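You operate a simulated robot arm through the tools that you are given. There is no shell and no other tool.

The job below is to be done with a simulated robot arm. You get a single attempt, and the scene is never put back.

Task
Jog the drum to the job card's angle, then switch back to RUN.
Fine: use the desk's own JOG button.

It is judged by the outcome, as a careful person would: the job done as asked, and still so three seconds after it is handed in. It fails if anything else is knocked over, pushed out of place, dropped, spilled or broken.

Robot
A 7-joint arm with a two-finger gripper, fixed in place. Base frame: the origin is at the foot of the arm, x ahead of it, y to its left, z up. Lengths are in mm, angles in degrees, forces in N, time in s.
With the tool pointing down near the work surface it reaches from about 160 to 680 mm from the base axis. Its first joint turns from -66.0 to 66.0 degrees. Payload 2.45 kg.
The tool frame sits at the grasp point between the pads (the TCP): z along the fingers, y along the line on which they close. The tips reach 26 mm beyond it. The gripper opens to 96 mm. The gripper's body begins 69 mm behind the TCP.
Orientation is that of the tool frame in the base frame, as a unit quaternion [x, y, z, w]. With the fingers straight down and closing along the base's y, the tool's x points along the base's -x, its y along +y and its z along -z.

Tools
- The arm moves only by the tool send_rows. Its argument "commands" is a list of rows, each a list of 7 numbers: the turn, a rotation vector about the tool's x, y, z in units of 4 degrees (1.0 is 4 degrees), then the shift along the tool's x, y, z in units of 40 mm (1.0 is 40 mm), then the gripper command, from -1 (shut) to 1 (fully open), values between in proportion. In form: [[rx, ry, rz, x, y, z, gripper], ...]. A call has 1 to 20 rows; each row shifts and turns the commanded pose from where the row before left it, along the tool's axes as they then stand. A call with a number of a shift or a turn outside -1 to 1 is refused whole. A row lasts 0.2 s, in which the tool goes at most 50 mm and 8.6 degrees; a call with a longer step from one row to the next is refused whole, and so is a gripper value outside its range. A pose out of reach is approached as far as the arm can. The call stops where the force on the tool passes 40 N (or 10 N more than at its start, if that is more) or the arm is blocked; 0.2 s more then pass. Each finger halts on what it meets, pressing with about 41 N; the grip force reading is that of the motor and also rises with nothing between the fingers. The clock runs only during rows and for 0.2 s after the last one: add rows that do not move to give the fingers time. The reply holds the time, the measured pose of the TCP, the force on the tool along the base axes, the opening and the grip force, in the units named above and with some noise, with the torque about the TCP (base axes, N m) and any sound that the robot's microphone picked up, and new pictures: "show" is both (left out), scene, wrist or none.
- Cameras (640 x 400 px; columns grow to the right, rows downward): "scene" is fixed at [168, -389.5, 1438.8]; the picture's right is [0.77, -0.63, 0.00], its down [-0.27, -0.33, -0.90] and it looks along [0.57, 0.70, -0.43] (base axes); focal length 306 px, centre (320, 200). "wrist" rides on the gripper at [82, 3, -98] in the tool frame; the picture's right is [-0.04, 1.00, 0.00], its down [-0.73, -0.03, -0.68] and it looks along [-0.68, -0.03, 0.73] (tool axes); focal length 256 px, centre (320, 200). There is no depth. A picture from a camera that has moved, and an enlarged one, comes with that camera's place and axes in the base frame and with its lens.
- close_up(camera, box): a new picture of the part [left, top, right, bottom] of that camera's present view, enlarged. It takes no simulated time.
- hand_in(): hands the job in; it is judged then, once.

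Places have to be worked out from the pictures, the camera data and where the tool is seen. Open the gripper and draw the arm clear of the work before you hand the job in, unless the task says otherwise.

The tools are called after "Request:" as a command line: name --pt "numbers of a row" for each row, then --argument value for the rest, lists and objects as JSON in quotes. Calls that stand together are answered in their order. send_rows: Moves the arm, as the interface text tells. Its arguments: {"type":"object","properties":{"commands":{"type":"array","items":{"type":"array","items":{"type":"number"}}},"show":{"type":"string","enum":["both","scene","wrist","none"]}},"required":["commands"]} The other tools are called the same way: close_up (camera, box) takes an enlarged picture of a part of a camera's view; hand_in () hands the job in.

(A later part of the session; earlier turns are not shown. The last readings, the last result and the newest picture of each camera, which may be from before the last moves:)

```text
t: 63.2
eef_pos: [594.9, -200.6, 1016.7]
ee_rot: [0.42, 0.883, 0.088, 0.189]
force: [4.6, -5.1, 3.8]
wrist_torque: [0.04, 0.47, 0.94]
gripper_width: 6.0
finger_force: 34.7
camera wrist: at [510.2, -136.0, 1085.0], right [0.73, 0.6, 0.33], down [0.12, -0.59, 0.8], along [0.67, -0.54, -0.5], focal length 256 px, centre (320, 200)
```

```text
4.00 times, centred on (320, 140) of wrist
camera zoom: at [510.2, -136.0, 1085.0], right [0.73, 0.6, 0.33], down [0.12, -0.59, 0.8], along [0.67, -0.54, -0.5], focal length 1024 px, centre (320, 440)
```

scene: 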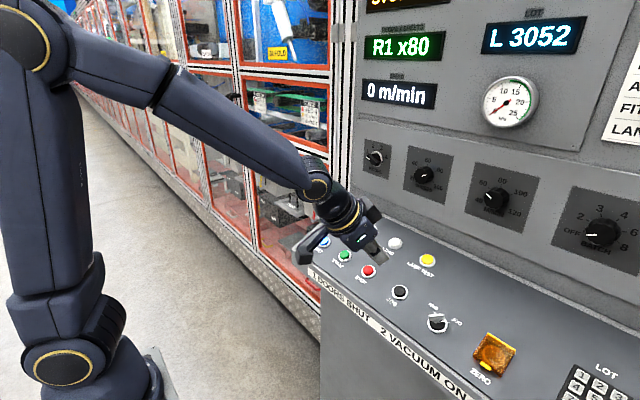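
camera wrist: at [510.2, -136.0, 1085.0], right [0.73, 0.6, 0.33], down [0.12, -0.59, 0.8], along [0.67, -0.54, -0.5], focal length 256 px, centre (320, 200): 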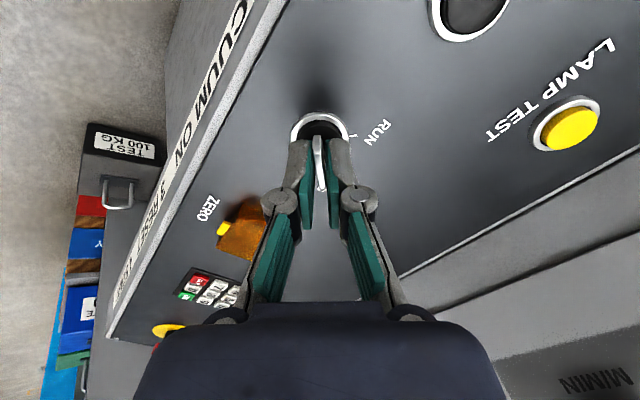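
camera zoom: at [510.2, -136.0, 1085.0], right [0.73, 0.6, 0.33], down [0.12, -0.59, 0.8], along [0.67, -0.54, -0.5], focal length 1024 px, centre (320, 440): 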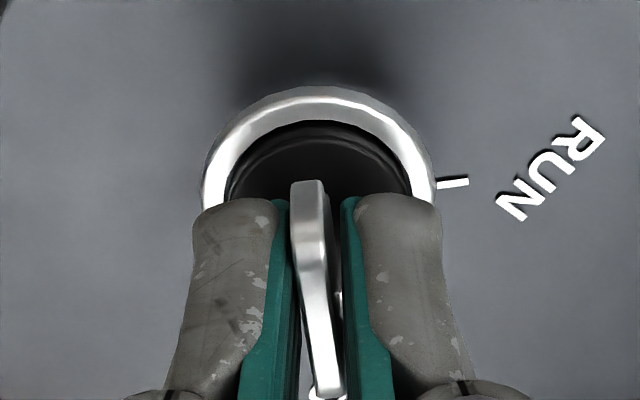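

The bar is hard against its end stop (the fingers twist but the bar doesn't), so the selector is fully at JOG. I'll unwind, release, retreat, and retry JOG in the pose with the dial visible.

Request:
send_rows --pt "0 0 -0.8 0 0 0 -1" --pt "0 0 -0.7 0 0 0 -0.6" --pt "0 0 0 0 0 0 -0.17" --pt "0 0 0 0 0 0 -0.17" --pt "0 0 0 0 0 -0.7 -0.17" --pt "0 0 0 0 0 -0.9 -0.17" --pt "0 0 0 0 0 -0.9 -0.17" --pt "0 0 -1 0 0 0 -1" --pt "0 0 -1 0 0 0 -1" --pt "0 0 -1 0 0 0 -1" --pt "0 0 -1 0 0 0 -1" --pt "0 0 -1 0 0 0 -1" --pt "0 0 -1 0 0 0 -1" --pt "0 0 -0.25 0 0 0 -1" --pt "0 -1 0 0 0 0 -1" --pt "0 -1 0 0 0 0 -1" --pt "0 -1 0 0 0 0 -1" --pt "0 -0.75 0 0 0 0 -1" --pt "0 0 0 0 0 0 -1" --show "both"

Request:
close_up --camera "scene" --box '[390, 270, 480, 350]'

```text
t: 67.2
eef_pos: [553.8, -201.0, 1107.2]
ee_rot: [0.172, 0.929, 0.014, 0.329]
force: [0.5, -0.4, 0.8]
wrist_torque: [-0.02, 0.0, 0.01]
gripper_width: 0.0
finger_force: 28.3
camera wrist: at [435.4, -163.5, 1134.2], right [0.34, 0.93, 0.16], down [0.1, -0.21, 0.97], along [0.94, -0.31, -0.17], focal length 256 px, centre (320, 200)
```

scene: 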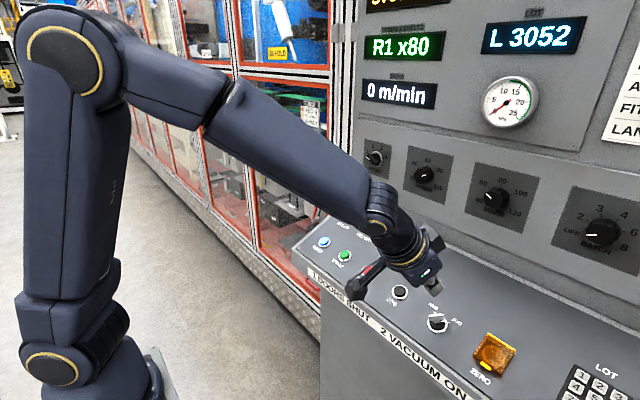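
wrist: 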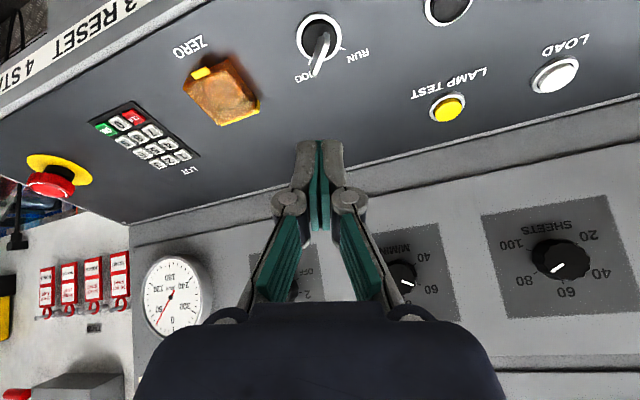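

```text
5.00 times, centred on (435, 310) of scene
camera zoom: at [168.0, -389.5, 1438.8], right [0.77, -0.63, 0.0], down [-0.27, -0.33, -0.9], along [0.57, 0.7, -0.43], focal length 1531 px, centre (-255, -350)
```

zoom: 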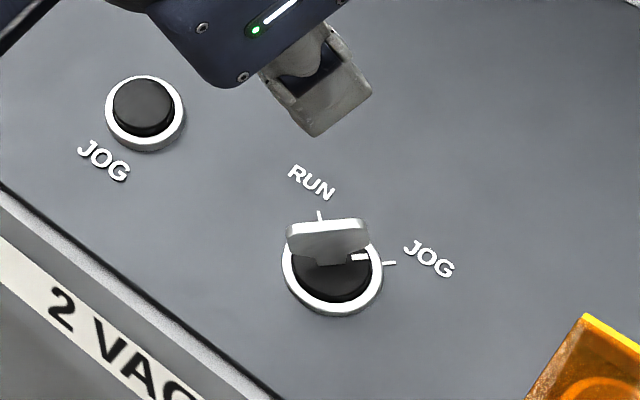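

The selector is solidly at JOG. I'll retry the JOG press, with the approach and a 0.4 s hold in one go and the dial in view.

Request:
send_rows --pt "0 0 0 0.338 0.777 0.49 -1" --pt "0 0 0 0.338 0.777 0.49 -1" --pt "0 0 0 0.338 0.777 0.49 -1" --pt "0 0 0 0.1 0 0.4 -1" --pt "0 0 0 0.09 0 0.35 -1" --pt "0 0 0 0.09 0 0.34 -1" --pt "0 0 0 0 0 0 -1" --show "both"

Request:
close_up --camera "wrist" --box '[60, 300, 160, 400]'

Request:
close_up --camera "wrist" --box '[240, 90, 400, 190]'

```text
t: 68.8
eef_pos: [607.6, -102.8, 1007.4]
ee_rot: [0.172, 0.929, 0.013, 0.329]
force: [-5.7, 1.7, 7.0]
wrist_torque: [0.04, 0.1, 0.0]
gripper_width: 6.1
finger_force: 28.5
heard: click
camera wrist: at [489.5, -66.1, 1035.2], right [0.34, 0.93, 0.16], down [0.1, -0.21, 0.97], along [0.94, -0.31, -0.17], focal length 256 px, centre (320, 200)
```

scene: 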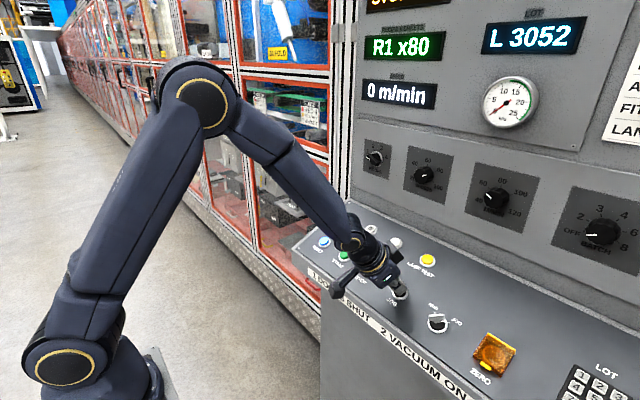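
wrist: 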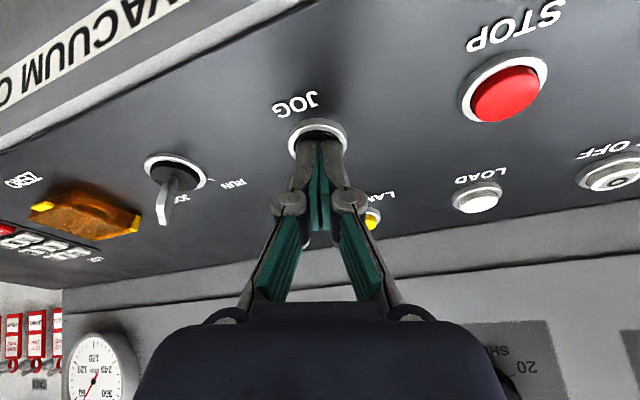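

```text
4.00 times, centred on (110, 350) of wrist
camera zoom: at [489.5, -66.1, 1035.2], right [0.34, 0.93, 0.16], down [0.1, -0.21, 0.97], along [0.94, -0.31, -0.17], focal length 1024 px, centre (1160, -400)
```

zoom: 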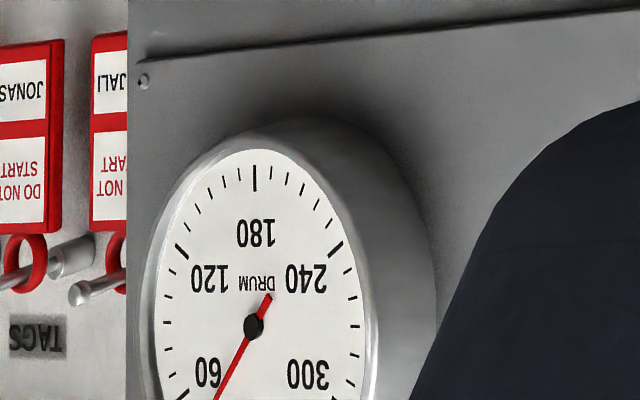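

```text
4.00 times, centred on (320, 140) of wrist
camera zoom: at [489.5, -66.1, 1035.2], right [0.34, 0.93, 0.16], down [0.1, -0.21, 0.97], along [0.94, -0.31, -0.17], focal length 1024 px, centre (320, 440)
```

zoom: 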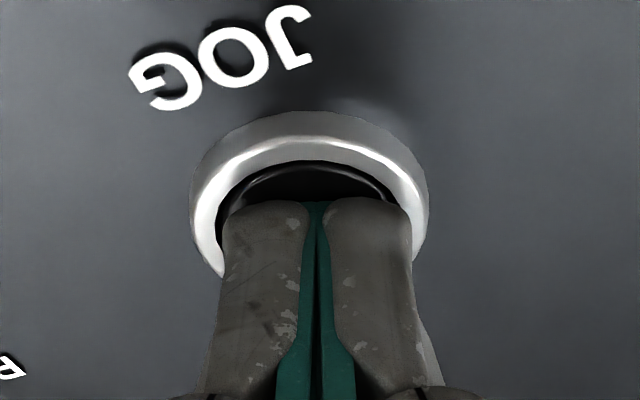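

The JOG press clicks again but there's no drum motion, with the selector confirmed. The sequence on the desk lists RESET as the step that arms the machine, and its lamp appears lit, so I'll lift and move over to RESET, near (613,143,985), to look at it.

Request:
send_rows --pt "0 0 0 -0.194 0 -0.725 -1" --pt "0 0 0 -0.194 0 -0.725 -1" --pt "0 0 0 -0.1 0 -0.4 -1" --pt "0 0 0 0.291 0.829 -0.078 -1" --pt "0 0 0 0.291 0.829 -0.078 -1" --pt "0 0 0 0.291 0.829 -0.078 -1" --pt "0 0 0 0.291 0.829 -0.078 -1" --pt "0 0 0 0.291 0.829 -0.078 -1" --pt "0 0 0 0.291 0.829 -0.078 -1" --pt "0 0 0 0.291 0.829 -0.078 -1" --pt "0 0 0 0 0 0 -1" --show "both"

Request:
close_up --camera "wrist" --box '[220, 30, 420, 155]'

Request:
close_up --camera "scene" --box '[290, 200, 390, 280]'

```text
t: 71.2
eef_pos: [576.7, 142.5, 1074.3]
ee_rot: [0.172, 0.928, 0.013, 0.329]
force: [-0.4, -0.9, -0.1]
wrist_torque: [0.0, -0.01, 0.01]
gripper_width: 0.1
finger_force: 28.2
camera wrist: at [458.8, 179.9, 1103.2], right [0.34, 0.93, 0.16], down [0.1, -0.21, 0.97], along [0.93, -0.31, -0.17], focal length 256 px, centre (320, 200)
```

scene: 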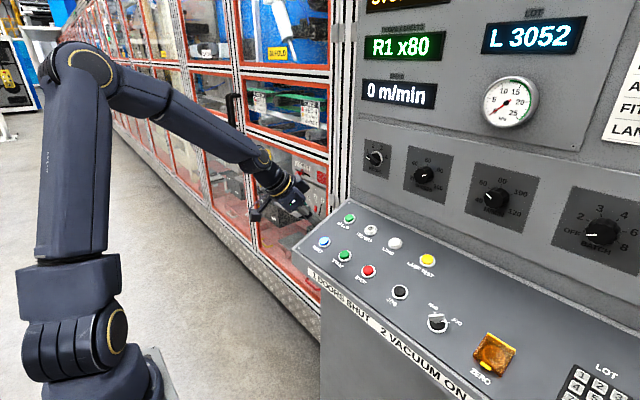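
wrist: 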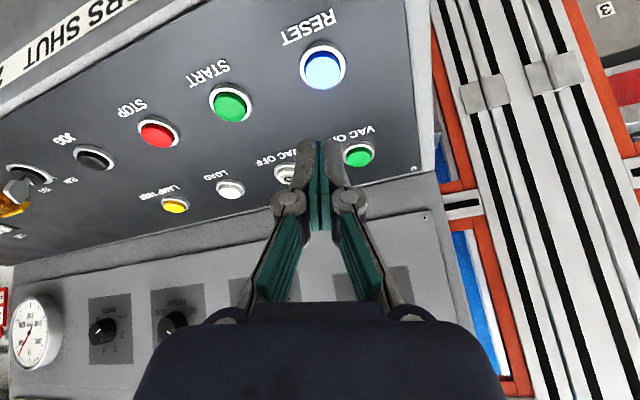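

```text
3.20 times, centred on (320, 92) of wrist
camera zoom: at [458.8, 179.9, 1103.2], right [0.34, 0.93, 0.16], down [0.1, -0.21, 0.97], along [0.93, -0.31, -0.17], focal length 819 px, centre (320, 544)
```

zoom: 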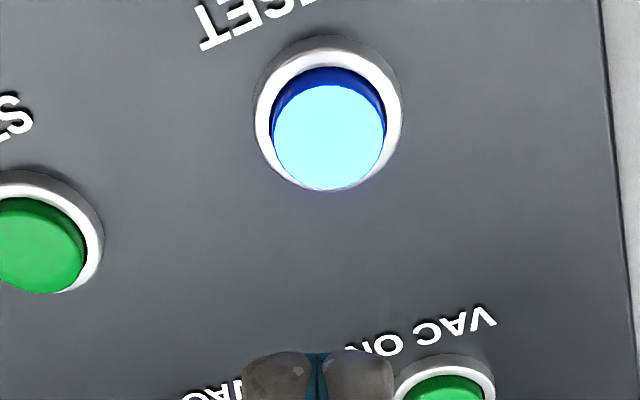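

```text
5.00 times, centred on (340, 240) of scene
camera zoom: at [168.0, -389.5, 1438.8], right [0.77, -0.63, 0.0], down [-0.27, -0.33, -0.9], along [0.57, 0.7, -0.43], focal length 1531 px, centre (220, 0)
```

zoom: 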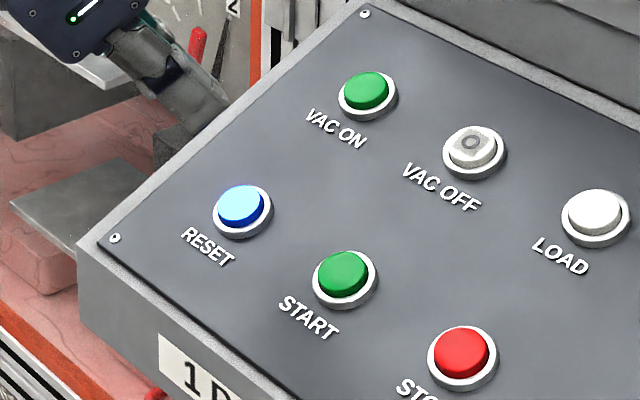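

The RESET lamp is definitely lit while the other lamps are dark: the desk is waiting for a reset, which explains why JOG is dead. A careful operator would press RESET here. I'll press it with the same tilted-edge technique, trimming −4 mm in x and +2.5 mm in y.

Request:
send_rows --pt "0 0 0 0.144 0.03 0.725 -1" --pt "0 0 0 0.144 0.03 0.6 -1" --pt "0 0 0 0.03 0 0.12 -1" --pt "0 0 0 0 0 0 -1" --show "wrist"

Request:
close_up --camera "wrist" --box '[240, 90, 400, 190]'

Request:
close_up --camera "scene" --box '[290, 200, 390, 280]'

```text
t: 72.2
eef_pos: [604.7, 144.1, 1024.4]
ee_rot: [0.171, 0.929, 0.014, 0.329]
force: [0.4, -0.1, 0.0]
wrist_torque: [-0.01, -0.01, 0.02]
gripper_width: 0.1
finger_force: 28.1
camera wrist: at [486.5, 181.3, 1051.9], right [0.34, 0.93, 0.16], down [0.1, -0.21, 0.97], along [0.94, -0.31, -0.17], focal length 256 px, centre (320, 200)
```

wrist: 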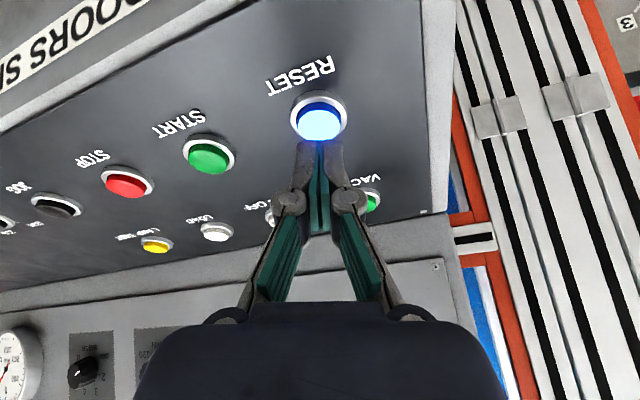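

```text
4.00 times, centred on (320, 140) of wrist
camera zoom: at [486.5, 181.3, 1051.9], right [0.34, 0.93, 0.16], down [0.1, -0.21, 0.97], along [0.94, -0.31, -0.17], focal length 1024 px, centre (320, 440)
```

zoom: 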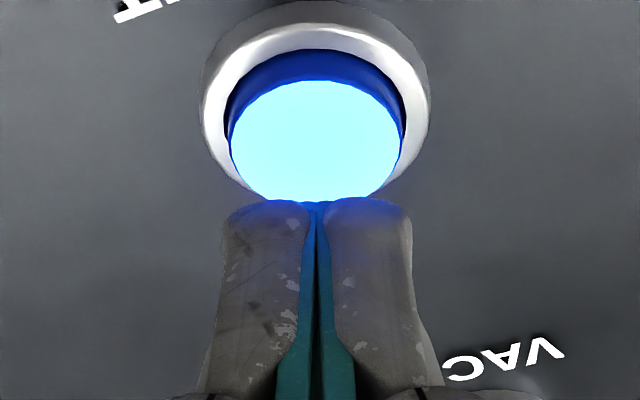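

```text
5.00 times, centred on (340, 240) of scene
camera zoom: at [168.0, -389.5, 1438.8], right [0.77, -0.63, 0.0], down [-0.27, -0.33, -0.9], along [0.57, 0.7, -0.43], focal length 1531 px, centre (220, 0)
```

zoom: 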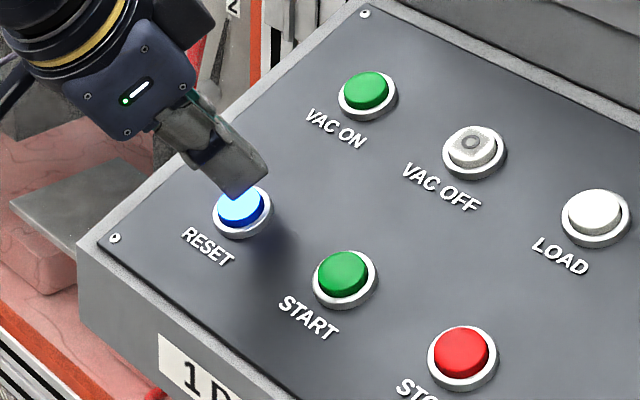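

Well centred and lit, about 11 mm above contact. I'll press in 15 mm total and hold briefly.

Request:
send_rows --pt "0 0 0 0.06 0 0.22 -1" --pt "0 0 0 0.037 0 0.145 -1" --pt "0 0 0 0 0 0 -1" --show "both"

Request:
close_up --camera "wrist" --box '[240, 90, 400, 190]'

Request:
close_up --camera "scene" --box '[350, 0, 550, 130]'

```text
t: 73.0
eef_pos: [611.6, 143.2, 1011.7]
ee_rot: [0.172, 0.929, 0.014, 0.328]
force: [-1.1, -0.2, 2.9]
wrist_torque: [-0.01, 0.07, -0.03]
gripper_width: 6.1
finger_force: 29.0
heard: click
camera wrist: at [493.2, 181.3, 1039.4], right [0.34, 0.93, 0.16], down [0.1, -0.21, 0.97], along [0.94, -0.31, -0.17], focal length 256 px, centre (320, 200)
```

scene: 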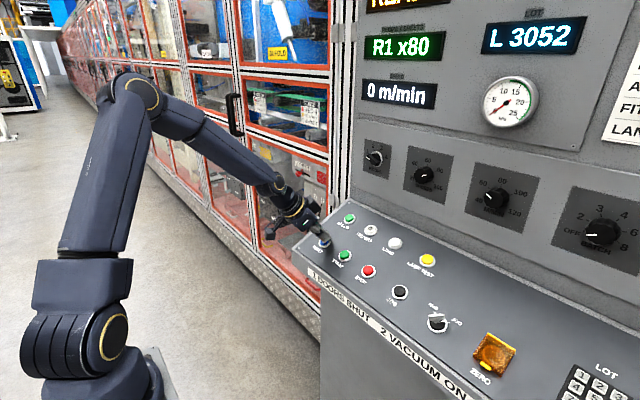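
wrist: 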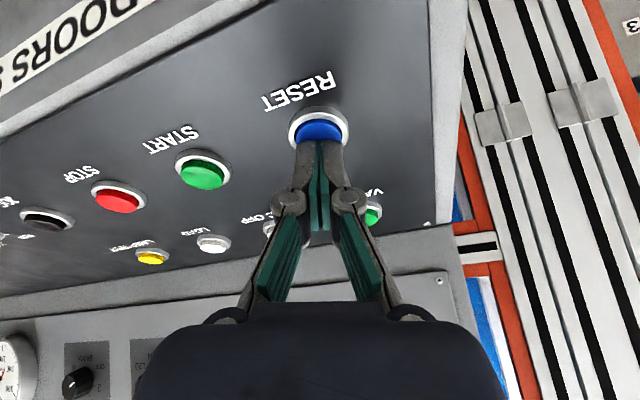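

```text
4.00 times, centred on (320, 140) of wrist
camera zoom: at [493.2, 181.3, 1039.4], right [0.34, 0.93, 0.16], down [0.1, -0.21, 0.97], along [0.94, -0.31, -0.17], focal length 1024 px, centre (320, 440)
```

zoom: 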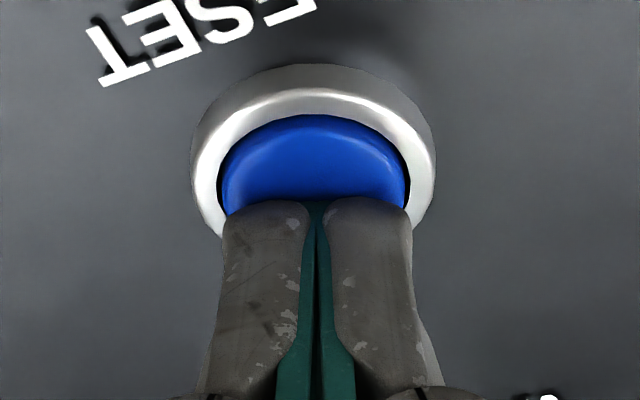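

```text
3.08 times, centred on (450, 65) of scene
camera zoom: at [167.9, -389.5, 1438.8], right [0.77, -0.63, 0.0], down [-0.27, -0.33, -0.9], along [0.57, 0.7, -0.43], focal length 942 px, centre (-80, 615)
```

zoom: 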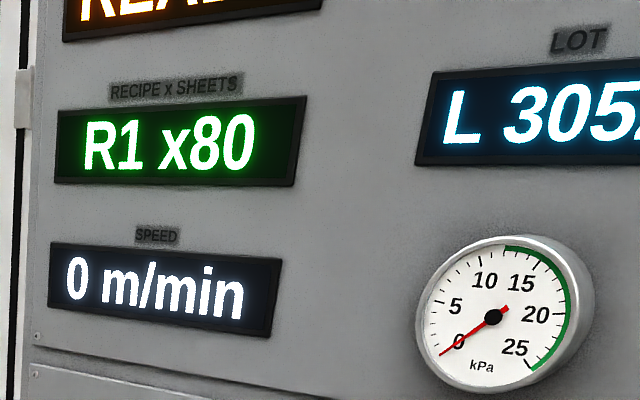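

RESET's lamp went out and the status changed to READY. I'll lift off and go back to hover about 10 mm over the JOG cap.

Request:
send_rows --pt "0 0 0 -0.194 0 -0.725 -1" --pt "0 0 0 -0.194 0 -0.725 -1" --pt "0 0 0 -0.291 -0.829 0.078 -1" --pt "0 0 0 -0.291 -0.829 0.078 -1" --pt "0 0 0 -0.291 -0.829 0.078 -1" --pt "0 0 0 -0.291 -0.829 0.078 -1" --pt "0 0 0 -0.291 -0.829 0.078 -1" --pt "0 0 0 -0.291 -0.829 0.078 -1" --pt "0 0 0 -0.291 -0.829 0.078 -1" --pt "0 0 0 0.195 -0.017 0.55 -1" --pt "0 0 0 0.195 -0.017 0.55 -1" --pt "0 0 0 0 0 0 -1" --show "both"

Request:
close_up --camera "wrist" --box '[60, 300, 160, 400]'

Request:
close_up --camera "wrist" --box '[240, 90, 400, 190]'

```text
t: 75.6
eef_pos: [601.6, -104.9, 1021.9]
ee_rot: [0.171, 0.929, 0.014, 0.329]
force: [-0.7, 0.5, -0.6]
wrist_torque: [0.0, 0.03, -0.02]
gripper_width: 0.4
finger_force: 28.9
camera wrist: at [482.8, -67.9, 1048.9], right [0.34, 0.93, 0.16], down [0.1, -0.21, 0.97], along [0.94, -0.31, -0.17], focal length 256 px, centre (320, 200)
```

scene: 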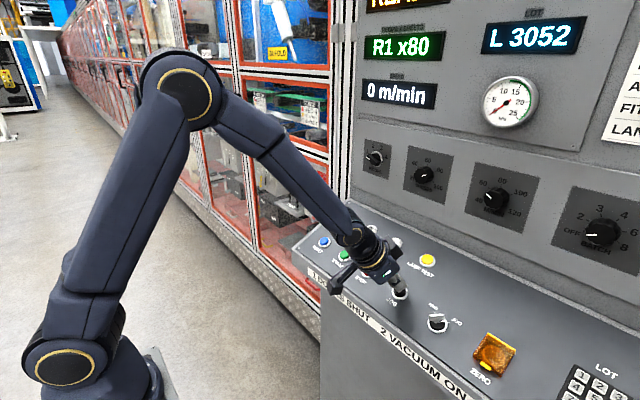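
wrist: 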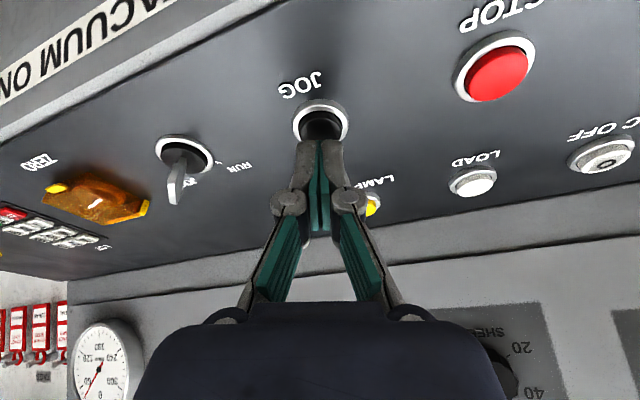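

```text
4.00 times, centred on (110, 350) of wrist
camera zoom: at [482.8, -67.9, 1048.9], right [0.34, 0.93, 0.16], down [0.1, -0.21, 0.97], along [0.94, -0.31, -0.17], focal length 1024 px, centre (1160, -400)
```

zoom: 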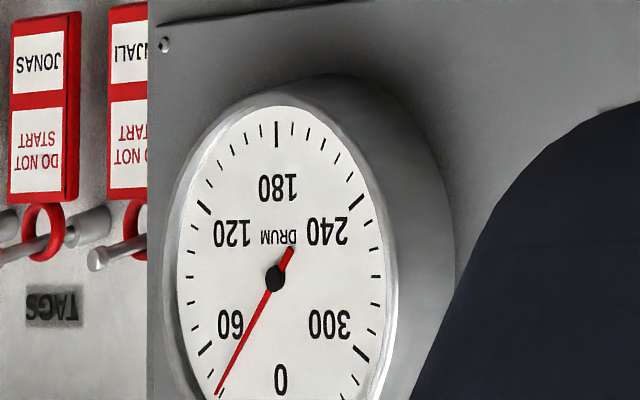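

```text
4.00 times, centred on (320, 140) of wrist
camera zoom: at [482.8, -67.9, 1048.9], right [0.34, 0.93, 0.16], down [0.1, -0.21, 0.97], along [0.94, -0.31, -0.17], focal length 1024 px, centre (320, 440)
```

zoom: 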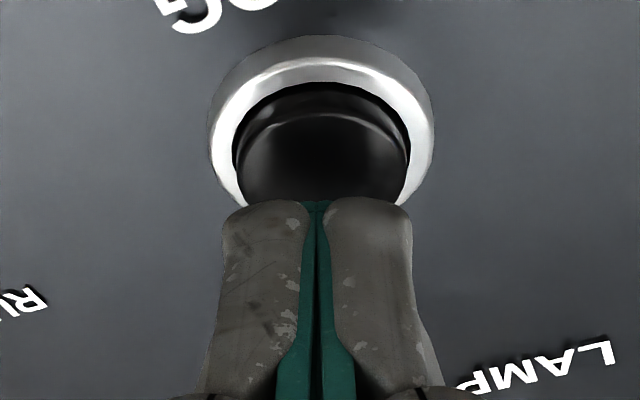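

I'm back over the JOG cap in the READY state, with the needle at about 41°. I'll give one short tap (in 14 mm, back out) to measure the jog rate and direction.

Request:
send_rows --pt "0 0 0 0.091 0 0.338 -1" --pt "0 0 0 -0.091 0 -0.338 -1" --pt "0 0 0 0 0 0 -1" --show "wrist"

Request:
close_up --camera "wrist" --box '[60, 300, 160, 400]'

Request:
close_up --camera "scene" --box '[350, 0, 550, 130]'

```text
t: 76.4
eef_pos: [601.2, -105.4, 1020.2]
ee_rot: [0.171, 0.928, 0.013, 0.329]
force: [0.2, -0.3, -0.3]
wrist_torque: [-0.01, -0.01, -0.01]
gripper_width: 0.1
finger_force: 28.6
heard: click
camera wrist: at [483.0, -68.1, 1048.7], right [0.34, 0.93, 0.16], down [0.1, -0.21, 0.97], along [0.94, -0.31, -0.17], focal length 256 px, centre (320, 200)
```

wrist: 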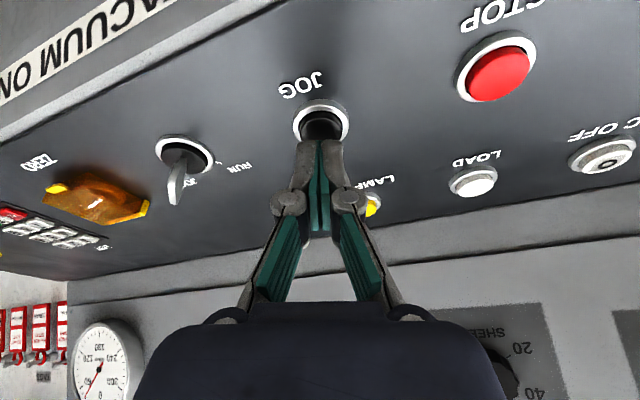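

```text
4.00 times, centred on (110, 350) of wrist
camera zoom: at [483.0, -68.1, 1048.7], right [0.34, 0.93, 0.16], down [0.1, -0.21, 0.97], along [0.94, -0.31, -0.17], focal length 1024 px, centre (1160, -400)
```

zoom: 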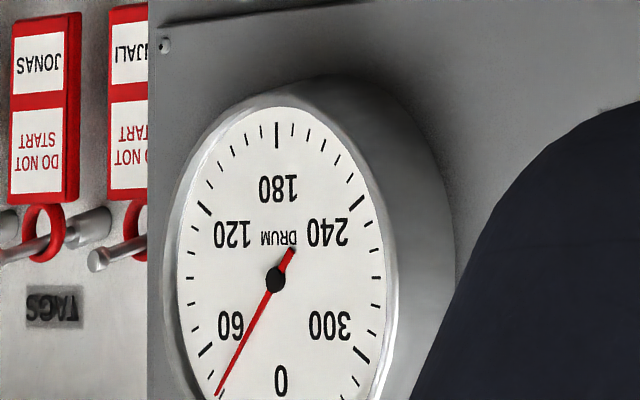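

```text
3.08 times, centred on (450, 65) of scene
camera zoom: at [168.0, -389.5, 1438.8], right [0.77, -0.63, 0.0], down [-0.27, -0.33, -0.9], along [0.57, 0.7, -0.43], focal length 942 px, centre (-80, 615)
```

zoom: 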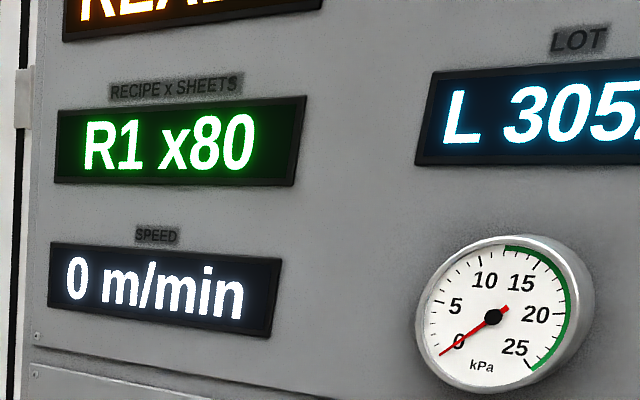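

It clicked, and the needle may have advanced about 1° (41 → 42). Now a longer press: hold about 0.6 s with the dial in view.

Request:
send_rows --pt "0 0 0 0.091 0 0.338 -1" --pt "0 0 0 0.01 0 0.04 -1" --pt "0 0 0 0 0 0 -1" --show "both"

Request:
close_up --camera "wrist" --box '[60, 300, 160, 400]'

Request:
close_up --camera "scene" --box '[350, 0, 450, 60]'

```text
t: 77.2
eef_pos: [606.7, -104.9, 1007.2]
ee_rot: [0.173, 0.929, 0.013, 0.328]
force: [-5.0, -3.2, 6.7]
wrist_torque: [-0.07, 0.08, 0.0]
gripper_width: 5.8
finger_force: 28.3
heard: click
camera wrist: at [488.6, -66.9, 1034.9], right [0.34, 0.93, 0.16], down [0.1, -0.21, 0.97], along [0.93, -0.31, -0.17], focal length 256 px, centre (320, 200)
```

scene: 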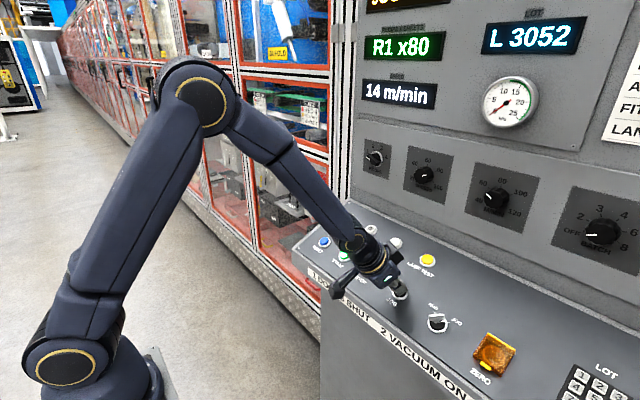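
wrist: 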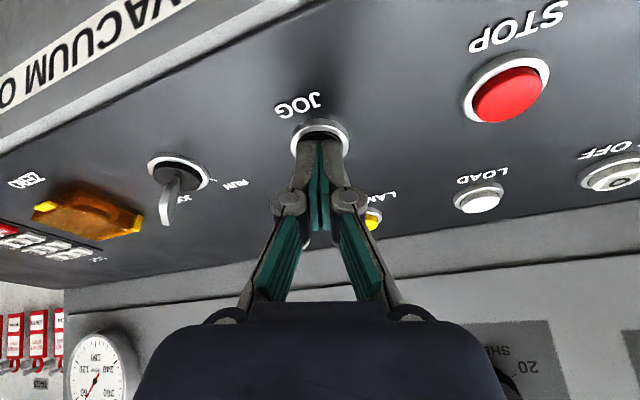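

```text
4.00 times, centred on (110, 350) of wrist
camera zoom: at [488.6, -66.9, 1034.9], right [0.34, 0.93, 0.16], down [0.1, -0.21, 0.97], along [0.93, -0.31, -0.17], focal length 1024 px, centre (1160, -400)
```

zoom: 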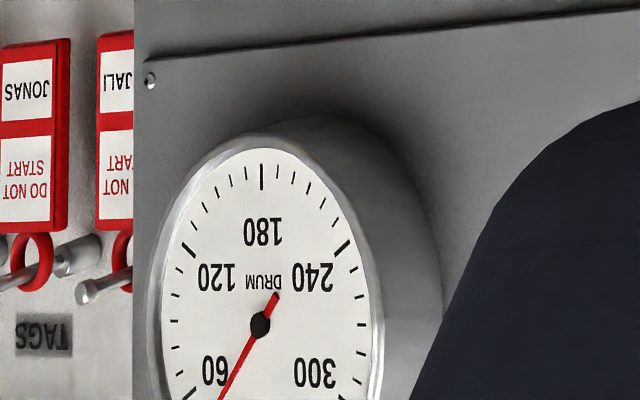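

```text
6.40 times, centred on (400, 30) of scene
camera zoom: at [167.7, -389.6, 1438.8], right [0.77, -0.63, 0.0], down [-0.27, -0.33, -0.9], along [0.57, 0.7, -0.43], focal length 1959 px, centre (-192, 1288)
```

zoom: 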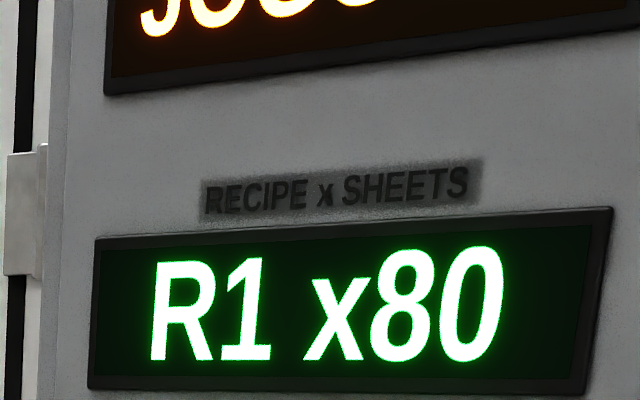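

The status shows JOGGING at 14 m/min with the needle at about 43° and moving up. I'll keep holding in short steps and track the needle.

Request:
send_rows --pt "0 0 0 0 0 0 -1" --show "both"

Request:
close_up --camera "wrist" --box '[60, 300, 160, 400]'

Request:
close_up --camera "scene" --box '[350, 0, 450, 120]'

```text
t: 77.6
eef_pos: [607.2, -104.9, 1007.7]
ee_rot: [0.171, 0.928, 0.014, 0.329]
force: [-3.2, -3.6, 7.2]
wrist_torque: [-0.11, 0.0, 0.0]
gripper_width: 6.1
finger_force: 28.6
camera wrist: at [488.7, -66.6, 1035.0], right [0.34, 0.93, 0.16], down [0.1, -0.21, 0.97], along [0.94, -0.31, -0.17], focal length 256 px, centre (320, 200)
```

scene: 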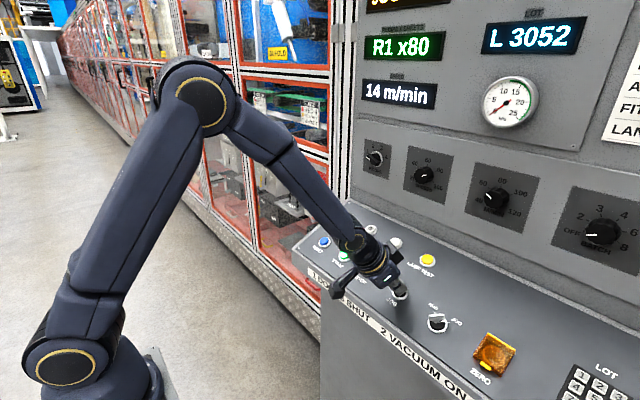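
wrist: 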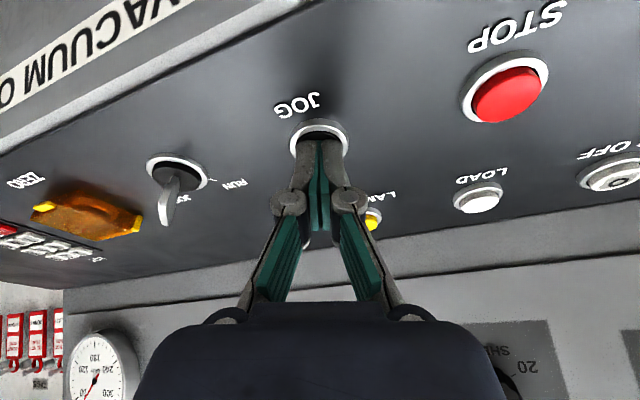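

```text
4.00 times, centred on (110, 350) of wrist
camera zoom: at [488.7, -66.6, 1035.0], right [0.34, 0.93, 0.16], down [0.1, -0.21, 0.97], along [0.94, -0.31, -0.17], focal length 1024 px, centre (1160, -400)
```

zoom: 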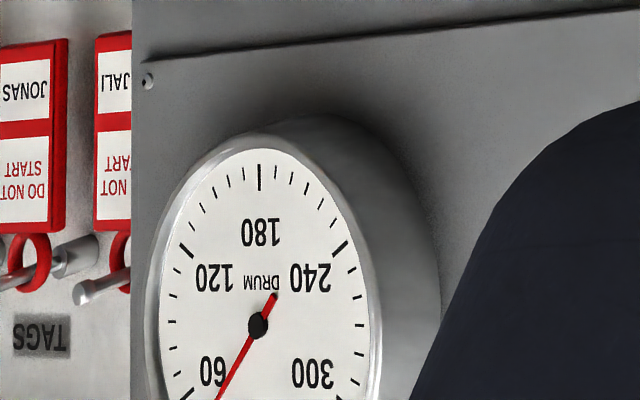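

```text
3.33 times, centred on (400, 60) of scene
camera zoom: at [167.8, -389.6, 1438.8], right [0.77, -0.63, 0.0], down [-0.27, -0.33, -0.9], along [0.57, 0.7, -0.43], focal length 1020 px, centre (53, 667)
```

zoom: 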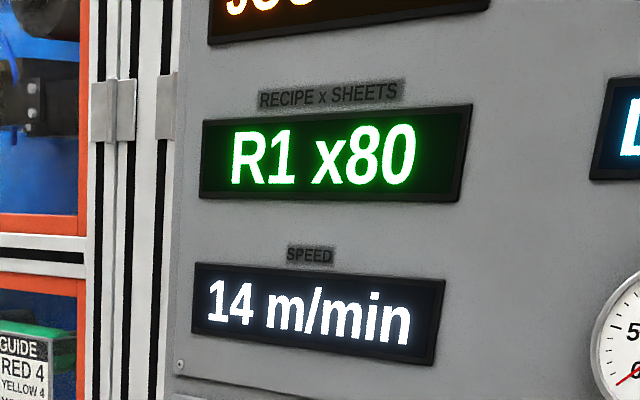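

It's advancing slowly, about 3°/s. I'll hold 2 s more and measure the rate.

Request:
send_rows --pt "0 0 0 0 0 0 -1" --pt "0 0 0 0 0 0 -1" --pt "0 0 0 0 0 0 -1" --pt "0 0 0 0 0 0 -1" --pt "0 0 0 0 0 0 -1" --pt "0 0 0 0 0 0 -1" --pt "0 0 0 0 0 0 -1" --pt "0 0 0 0 0 0 -1" --pt "0 0 0 0 0 0 -1" --show "wrist"

Request:
close_up --camera "wrist" --box '[60, 300, 160, 400]'

```text
t: 79.6
eef_pos: [606.0, -103.7, 1007.4]
ee_rot: [0.171, 0.928, 0.014, 0.329]
force: [-1.6, -0.5, 9.3]
wrist_torque: [0.0, -0.06, 0.01]
gripper_width: 6.1
finger_force: 28.4
camera wrist: at [488.5, -66.2, 1034.8], right [0.34, 0.93, 0.16], down [0.1, -0.21, 0.97], along [0.94, -0.31, -0.17], focal length 256 px, centre (320, 200)
```

wrist: 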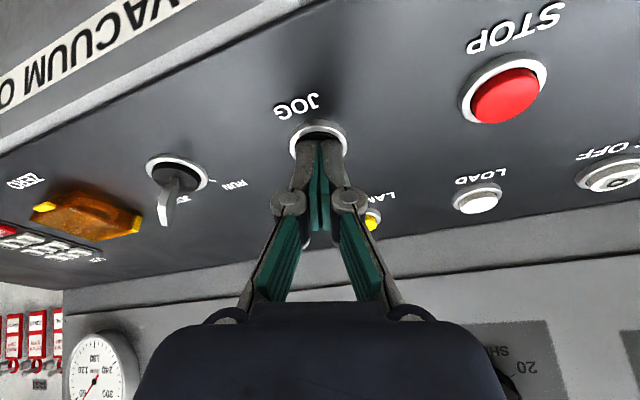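

```text
4.00 times, centred on (110, 350) of wrist
camera zoom: at [488.5, -66.2, 1034.8], right [0.34, 0.93, 0.16], down [0.1, -0.21, 0.97], along [0.94, -0.31, -0.17], focal length 1024 px, centre (1160, -400)
```

zoom: 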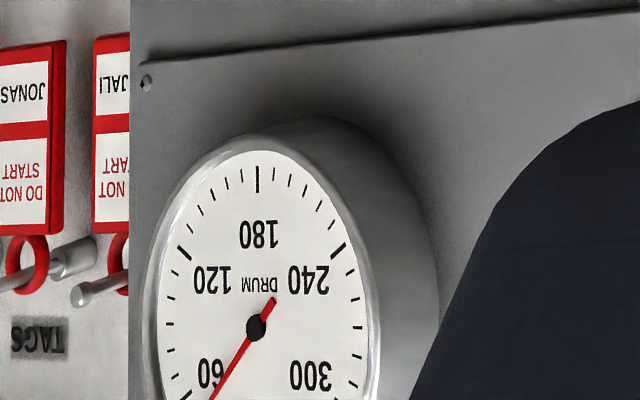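

The needle is at about 47°, so the rate is only about 1.8°/s. I'll hold for another 4 s.

Request:
send_rows --pt "0 0 0 0 0 0 -1" --pt "0 0 0 0 0 0 -1" --pt "0 0 0 0 0 0 -1" --pt "0 0 0 0 0 0 -1" --pt "0 0 0 0 0 0 -1" --pt "0 0 0 0 0 0 -1" --pt "0 0 0 0 0 0 -1" --pt "0 0 0 0 0 0 -1" --pt "0 0 0 0 0 0 -1" --pt "0 0 0 0 0 0 -1" --pt "0 0 0 0 0 0 -1" --pt "0 0 0 0 0 0 -1" --pt "0 0 0 0 0 0 -1" --pt "0 0 0 0 0 0 -1" --pt "0 0 0 0 0 0 -1" --pt "0 0 0 0 0 0 -1" --pt "0 0 0 0 0 0 -1" --pt "0 0 0 0 0 0 -1" --pt "0 0 0 0 0 0 -1" --pt "0 0 0 0 0 0 -1" --show "wrist"

Request:
close_up --camera "wrist" --box '[60, 300, 160, 400]'

```text
t: 83.8
eef_pos: [605.9, -104.0, 1008.3]
ee_rot: [0.171, 0.929, 0.014, 0.329]
force: [-4.8, -0.1, 8.0]
wrist_torque: [0.04, 0.04, -0.01]
gripper_width: 5.5
finger_force: 28.2
camera wrist: at [488.4, -66.4, 1034.8], right [0.34, 0.93, 0.16], down [0.1, -0.21, 0.97], along [0.94, -0.31, -0.17], focal length 256 px, centre (320, 200)
```

wrist: 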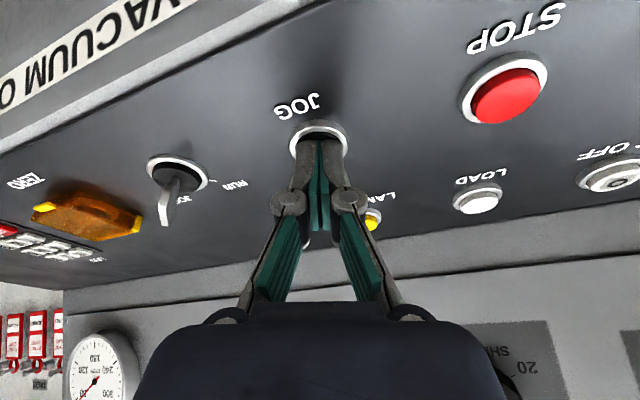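

```text
4.00 times, centred on (110, 350) of wrist
camera zoom: at [488.4, -66.4, 1034.8], right [0.34, 0.93, 0.16], down [0.1, -0.21, 0.97], along [0.94, -0.31, -0.17], focal length 1024 px, centre (1160, -400)
```

zoom: 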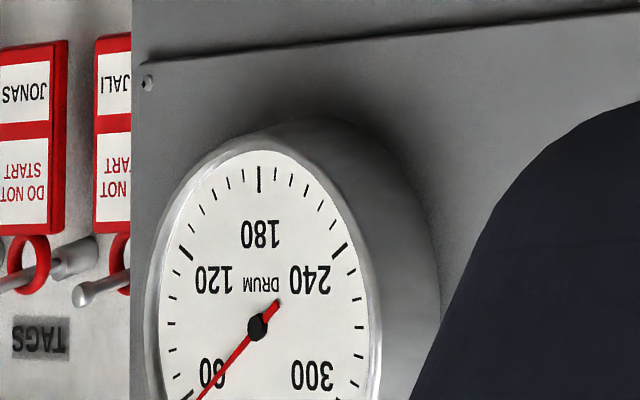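

About 54° now, 1.6°/s steady. I'll hold 4.2 s more, which should bring it to about 61°.

Request:
send_rows --pt "0 0 0 0 0 0 -1" --pt "0 0 0 0 0 0 -1" --pt "0 0 0 0 0 0 -1" --pt "0 0 0 0 0 0 -1" --pt "0 0 0 0 0 0 -1" --pt "0 0 0 0 0 0 -1" --pt "0 0 0 0 0 0 -1" --pt "0 0 0 0 0 0 -1" --pt "0 0 0 0 0 0 -1" --pt "0 0 0 0 0 0 -1" --pt "0 0 0 0 0 0 -1" --pt "0 0 0 0 0 0 -1" --pt "0 0 0 0 0 0 -1" --pt "0 0 0 0 0 0 -1" --pt "0 0 0 0 0 0 -1" --pt "0 0 0 0 0 0 -1" --pt "0 0 0 0 0 0 -1" --pt "0 0 0 0 0 0 -1" --pt "0 0 0 0 0 0 -1" --pt "0 0 0 0 0 0 -1" --show "wrist"

Request:
close_up --camera "wrist" --box '[60, 300, 160, 400]'

```text
t: 88.0
eef_pos: [606.7, -104.2, 1006.6]
ee_rot: [0.171, 0.929, 0.014, 0.329]
force: [-2.4, 0.2, 7.7]
wrist_torque: [-0.01, 0.03, 0.01]
gripper_width: 6.1
finger_force: 28.2
camera wrist: at [488.5, -66.4, 1034.8], right [0.34, 0.93, 0.16], down [0.1, -0.21, 0.97], along [0.94, -0.31, -0.17], focal length 256 px, centre (320, 200)
```

wrist: 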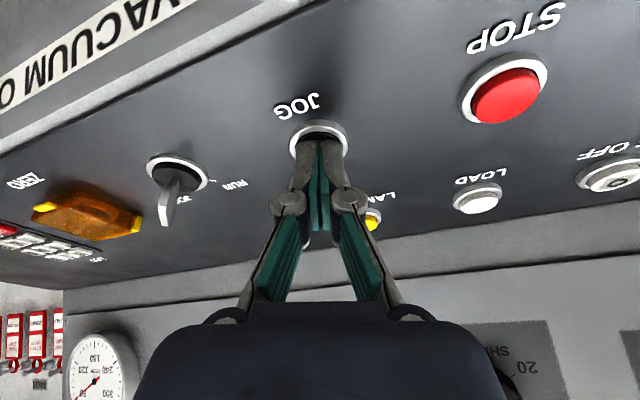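

```text
4.00 times, centred on (110, 350) of wrist
camera zoom: at [488.5, -66.4, 1034.8], right [0.34, 0.93, 0.16], down [0.1, -0.21, 0.97], along [0.94, -0.31, -0.17], focal length 1024 px, centre (1160, -400)
```

zoom: 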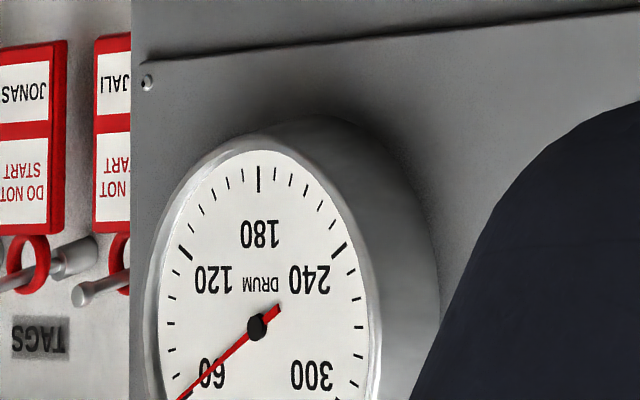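

About 61–62°. I'll hold 2.2 s more and re-read.

Request:
send_rows --pt "0 0 0 0 0 0 -1" --pt "0 0 0 0 0 0 -1" --pt "0 0 0 0 0 0 -1" --pt "0 0 0 0 0 0 -1" --pt "0 0 0 0 0 0 -1" --pt "0 0 0 0 0 0 -1" --pt "0 0 0 0 0 0 -1" --pt "0 0 0 0 0 0 -1" --pt "0 0 0 0 0 0 -1" --pt "0 0 0 0 0 0 -1" --show "wrist"

Request:
close_up --camera "wrist" --box '[60, 320, 140, 400]'

```text
t: 90.2
eef_pos: [606.2, -103.3, 1007.2]
ee_rot: [0.171, 0.929, 0.014, 0.329]
force: [-2.7, 0.6, 8.5]
wrist_torque: [0.0, 0.04, 0.01]
gripper_width: 5.8
finger_force: 28.4
camera wrist: at [488.5, -66.4, 1034.8], right [0.34, 0.93, 0.16], down [0.1, -0.21, 0.97], along [0.94, -0.31, -0.17], focal length 256 px, centre (320, 200)
```

wrist: 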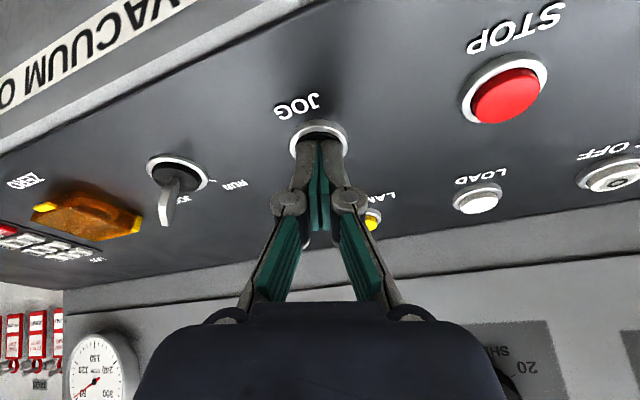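

```text
5.00 times, centred on (100, 360) of wrist
camera zoom: at [488.5, -66.4, 1034.8], right [0.34, 0.93, 0.16], down [0.1, -0.21, 0.97], along [0.94, -0.31, -0.17], focal length 1280 px, centre (1420, -600)
```

zoom: 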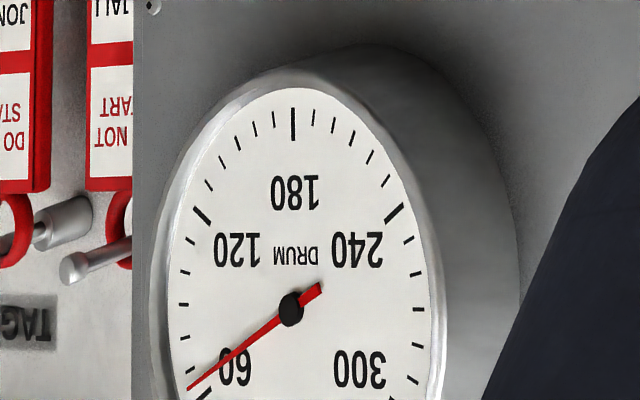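

About 65°. I'll hold 1.2 s more (to about 67.5°), then release and back off a bit for an accurate read before topping up.

Request:
send_rows --pt "0 0 0 0 0 0 -1" --pt "0 0 0 0 0 0 -1" --pt "0 0 0 0 0 0 -1" --pt "0 0 0 0 0 0 -1" --pt "0 0 0 0 0 0 -1" --pt "0 0 0 0 0 0 -1" --pt "0 0 0 -0.101 0 -0.378 -1" --pt "0 0 0 -0.194 0 -0.725 -1" --pt "0 0 0 -0.194 0 -0.725 -1" --pt "0 0 0 0 0 0 -1" --pt "0 0 0 0 0 0 -1" --show "both"

Request:
close_up --camera "wrist" --box '[70, 260, 170, 360]'

Request:
close_up --camera "scene" --box '[350, 0, 450, 120]'

```text
t: 92.6
eef_pos: [575.4, -104.0, 1076.5]
ee_rot: [0.171, 0.929, 0.014, 0.329]
force: [-0.3, -0.5, 0.8]
wrist_torque: [-0.03, -0.01, 0.01]
gripper_width: 0.4
finger_force: 28.3
camera wrist: at [457.3, -65.8, 1103.9], right [0.34, 0.93, 0.16], down [0.1, -0.21, 0.97], along [0.94, -0.31, -0.17], focal length 256 px, centre (320, 200)
```

scene: 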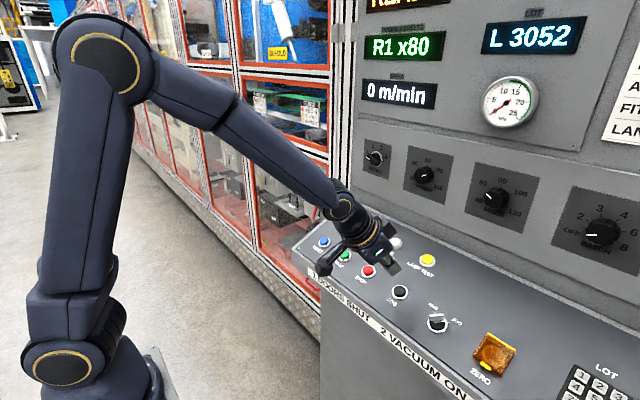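
wrist: 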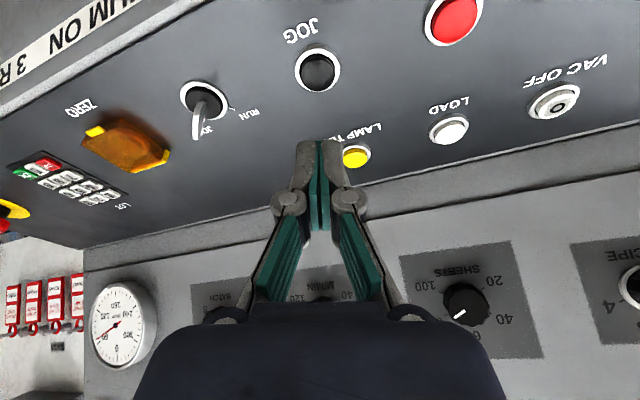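

```text
4.00 times, centred on (120, 310) of wrist
camera zoom: at [457.3, -65.8, 1103.9], right [0.34, 0.93, 0.16], down [0.1, -0.21, 0.97], along [0.94, -0.31, -0.17], focal length 1024 px, centre (1120, -240)
```

zoom: 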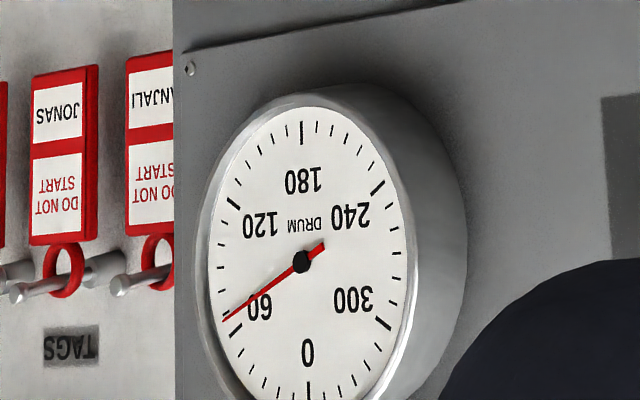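

```text
3.33 times, centred on (400, 60) of scene
camera zoom: at [168.0, -389.5, 1438.8], right [0.77, -0.63, 0.0], down [-0.27, -0.33, -0.9], along [0.57, 0.7, -0.43], focal length 1020 px, centre (53, 667)
```

zoom: 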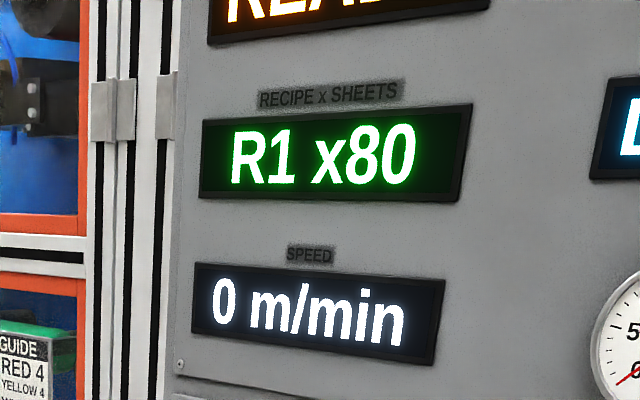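

The jog stopped cleanly and the status is READY. I'll zoom in further to read the needle exactly.

Request:
close_up --camera "wrist" --box '[90, 300, 140, 350]'

Request:
close_up --camera "wrist" --box '[85, 280, 155, 370]'

```text
8.00 times, centred on (115, 325) of wrist
camera zoom: at [457.3, -65.8, 1103.9], right [0.34, 0.93, 0.16], down [0.1, -0.21, 0.97], along [0.94, -0.31, -0.17], focal length 2048 px, centre (1960, -800)
```

zoom: 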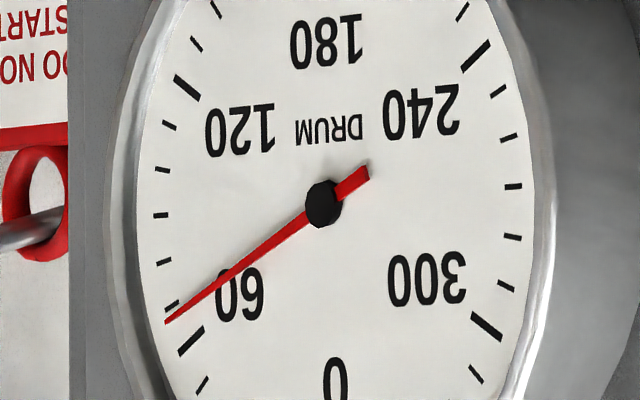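

```text
4.44 times, centred on (120, 325) of wrist
camera zoom: at [457.3, -65.8, 1103.9], right [0.34, 0.93, 0.16], down [0.1, -0.21, 0.97], along [0.94, -0.31, -0.17], focal length 1138 px, centre (1209, -356)
```

zoom: 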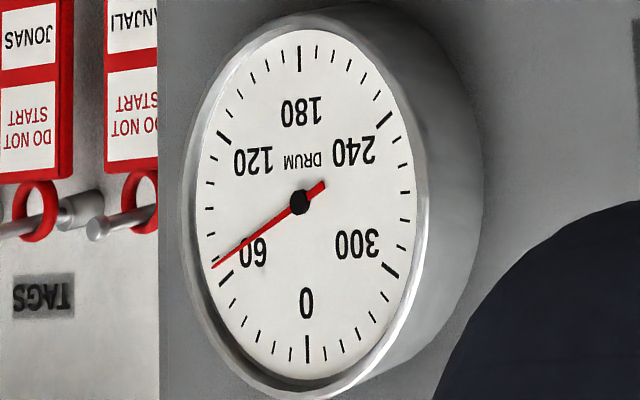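

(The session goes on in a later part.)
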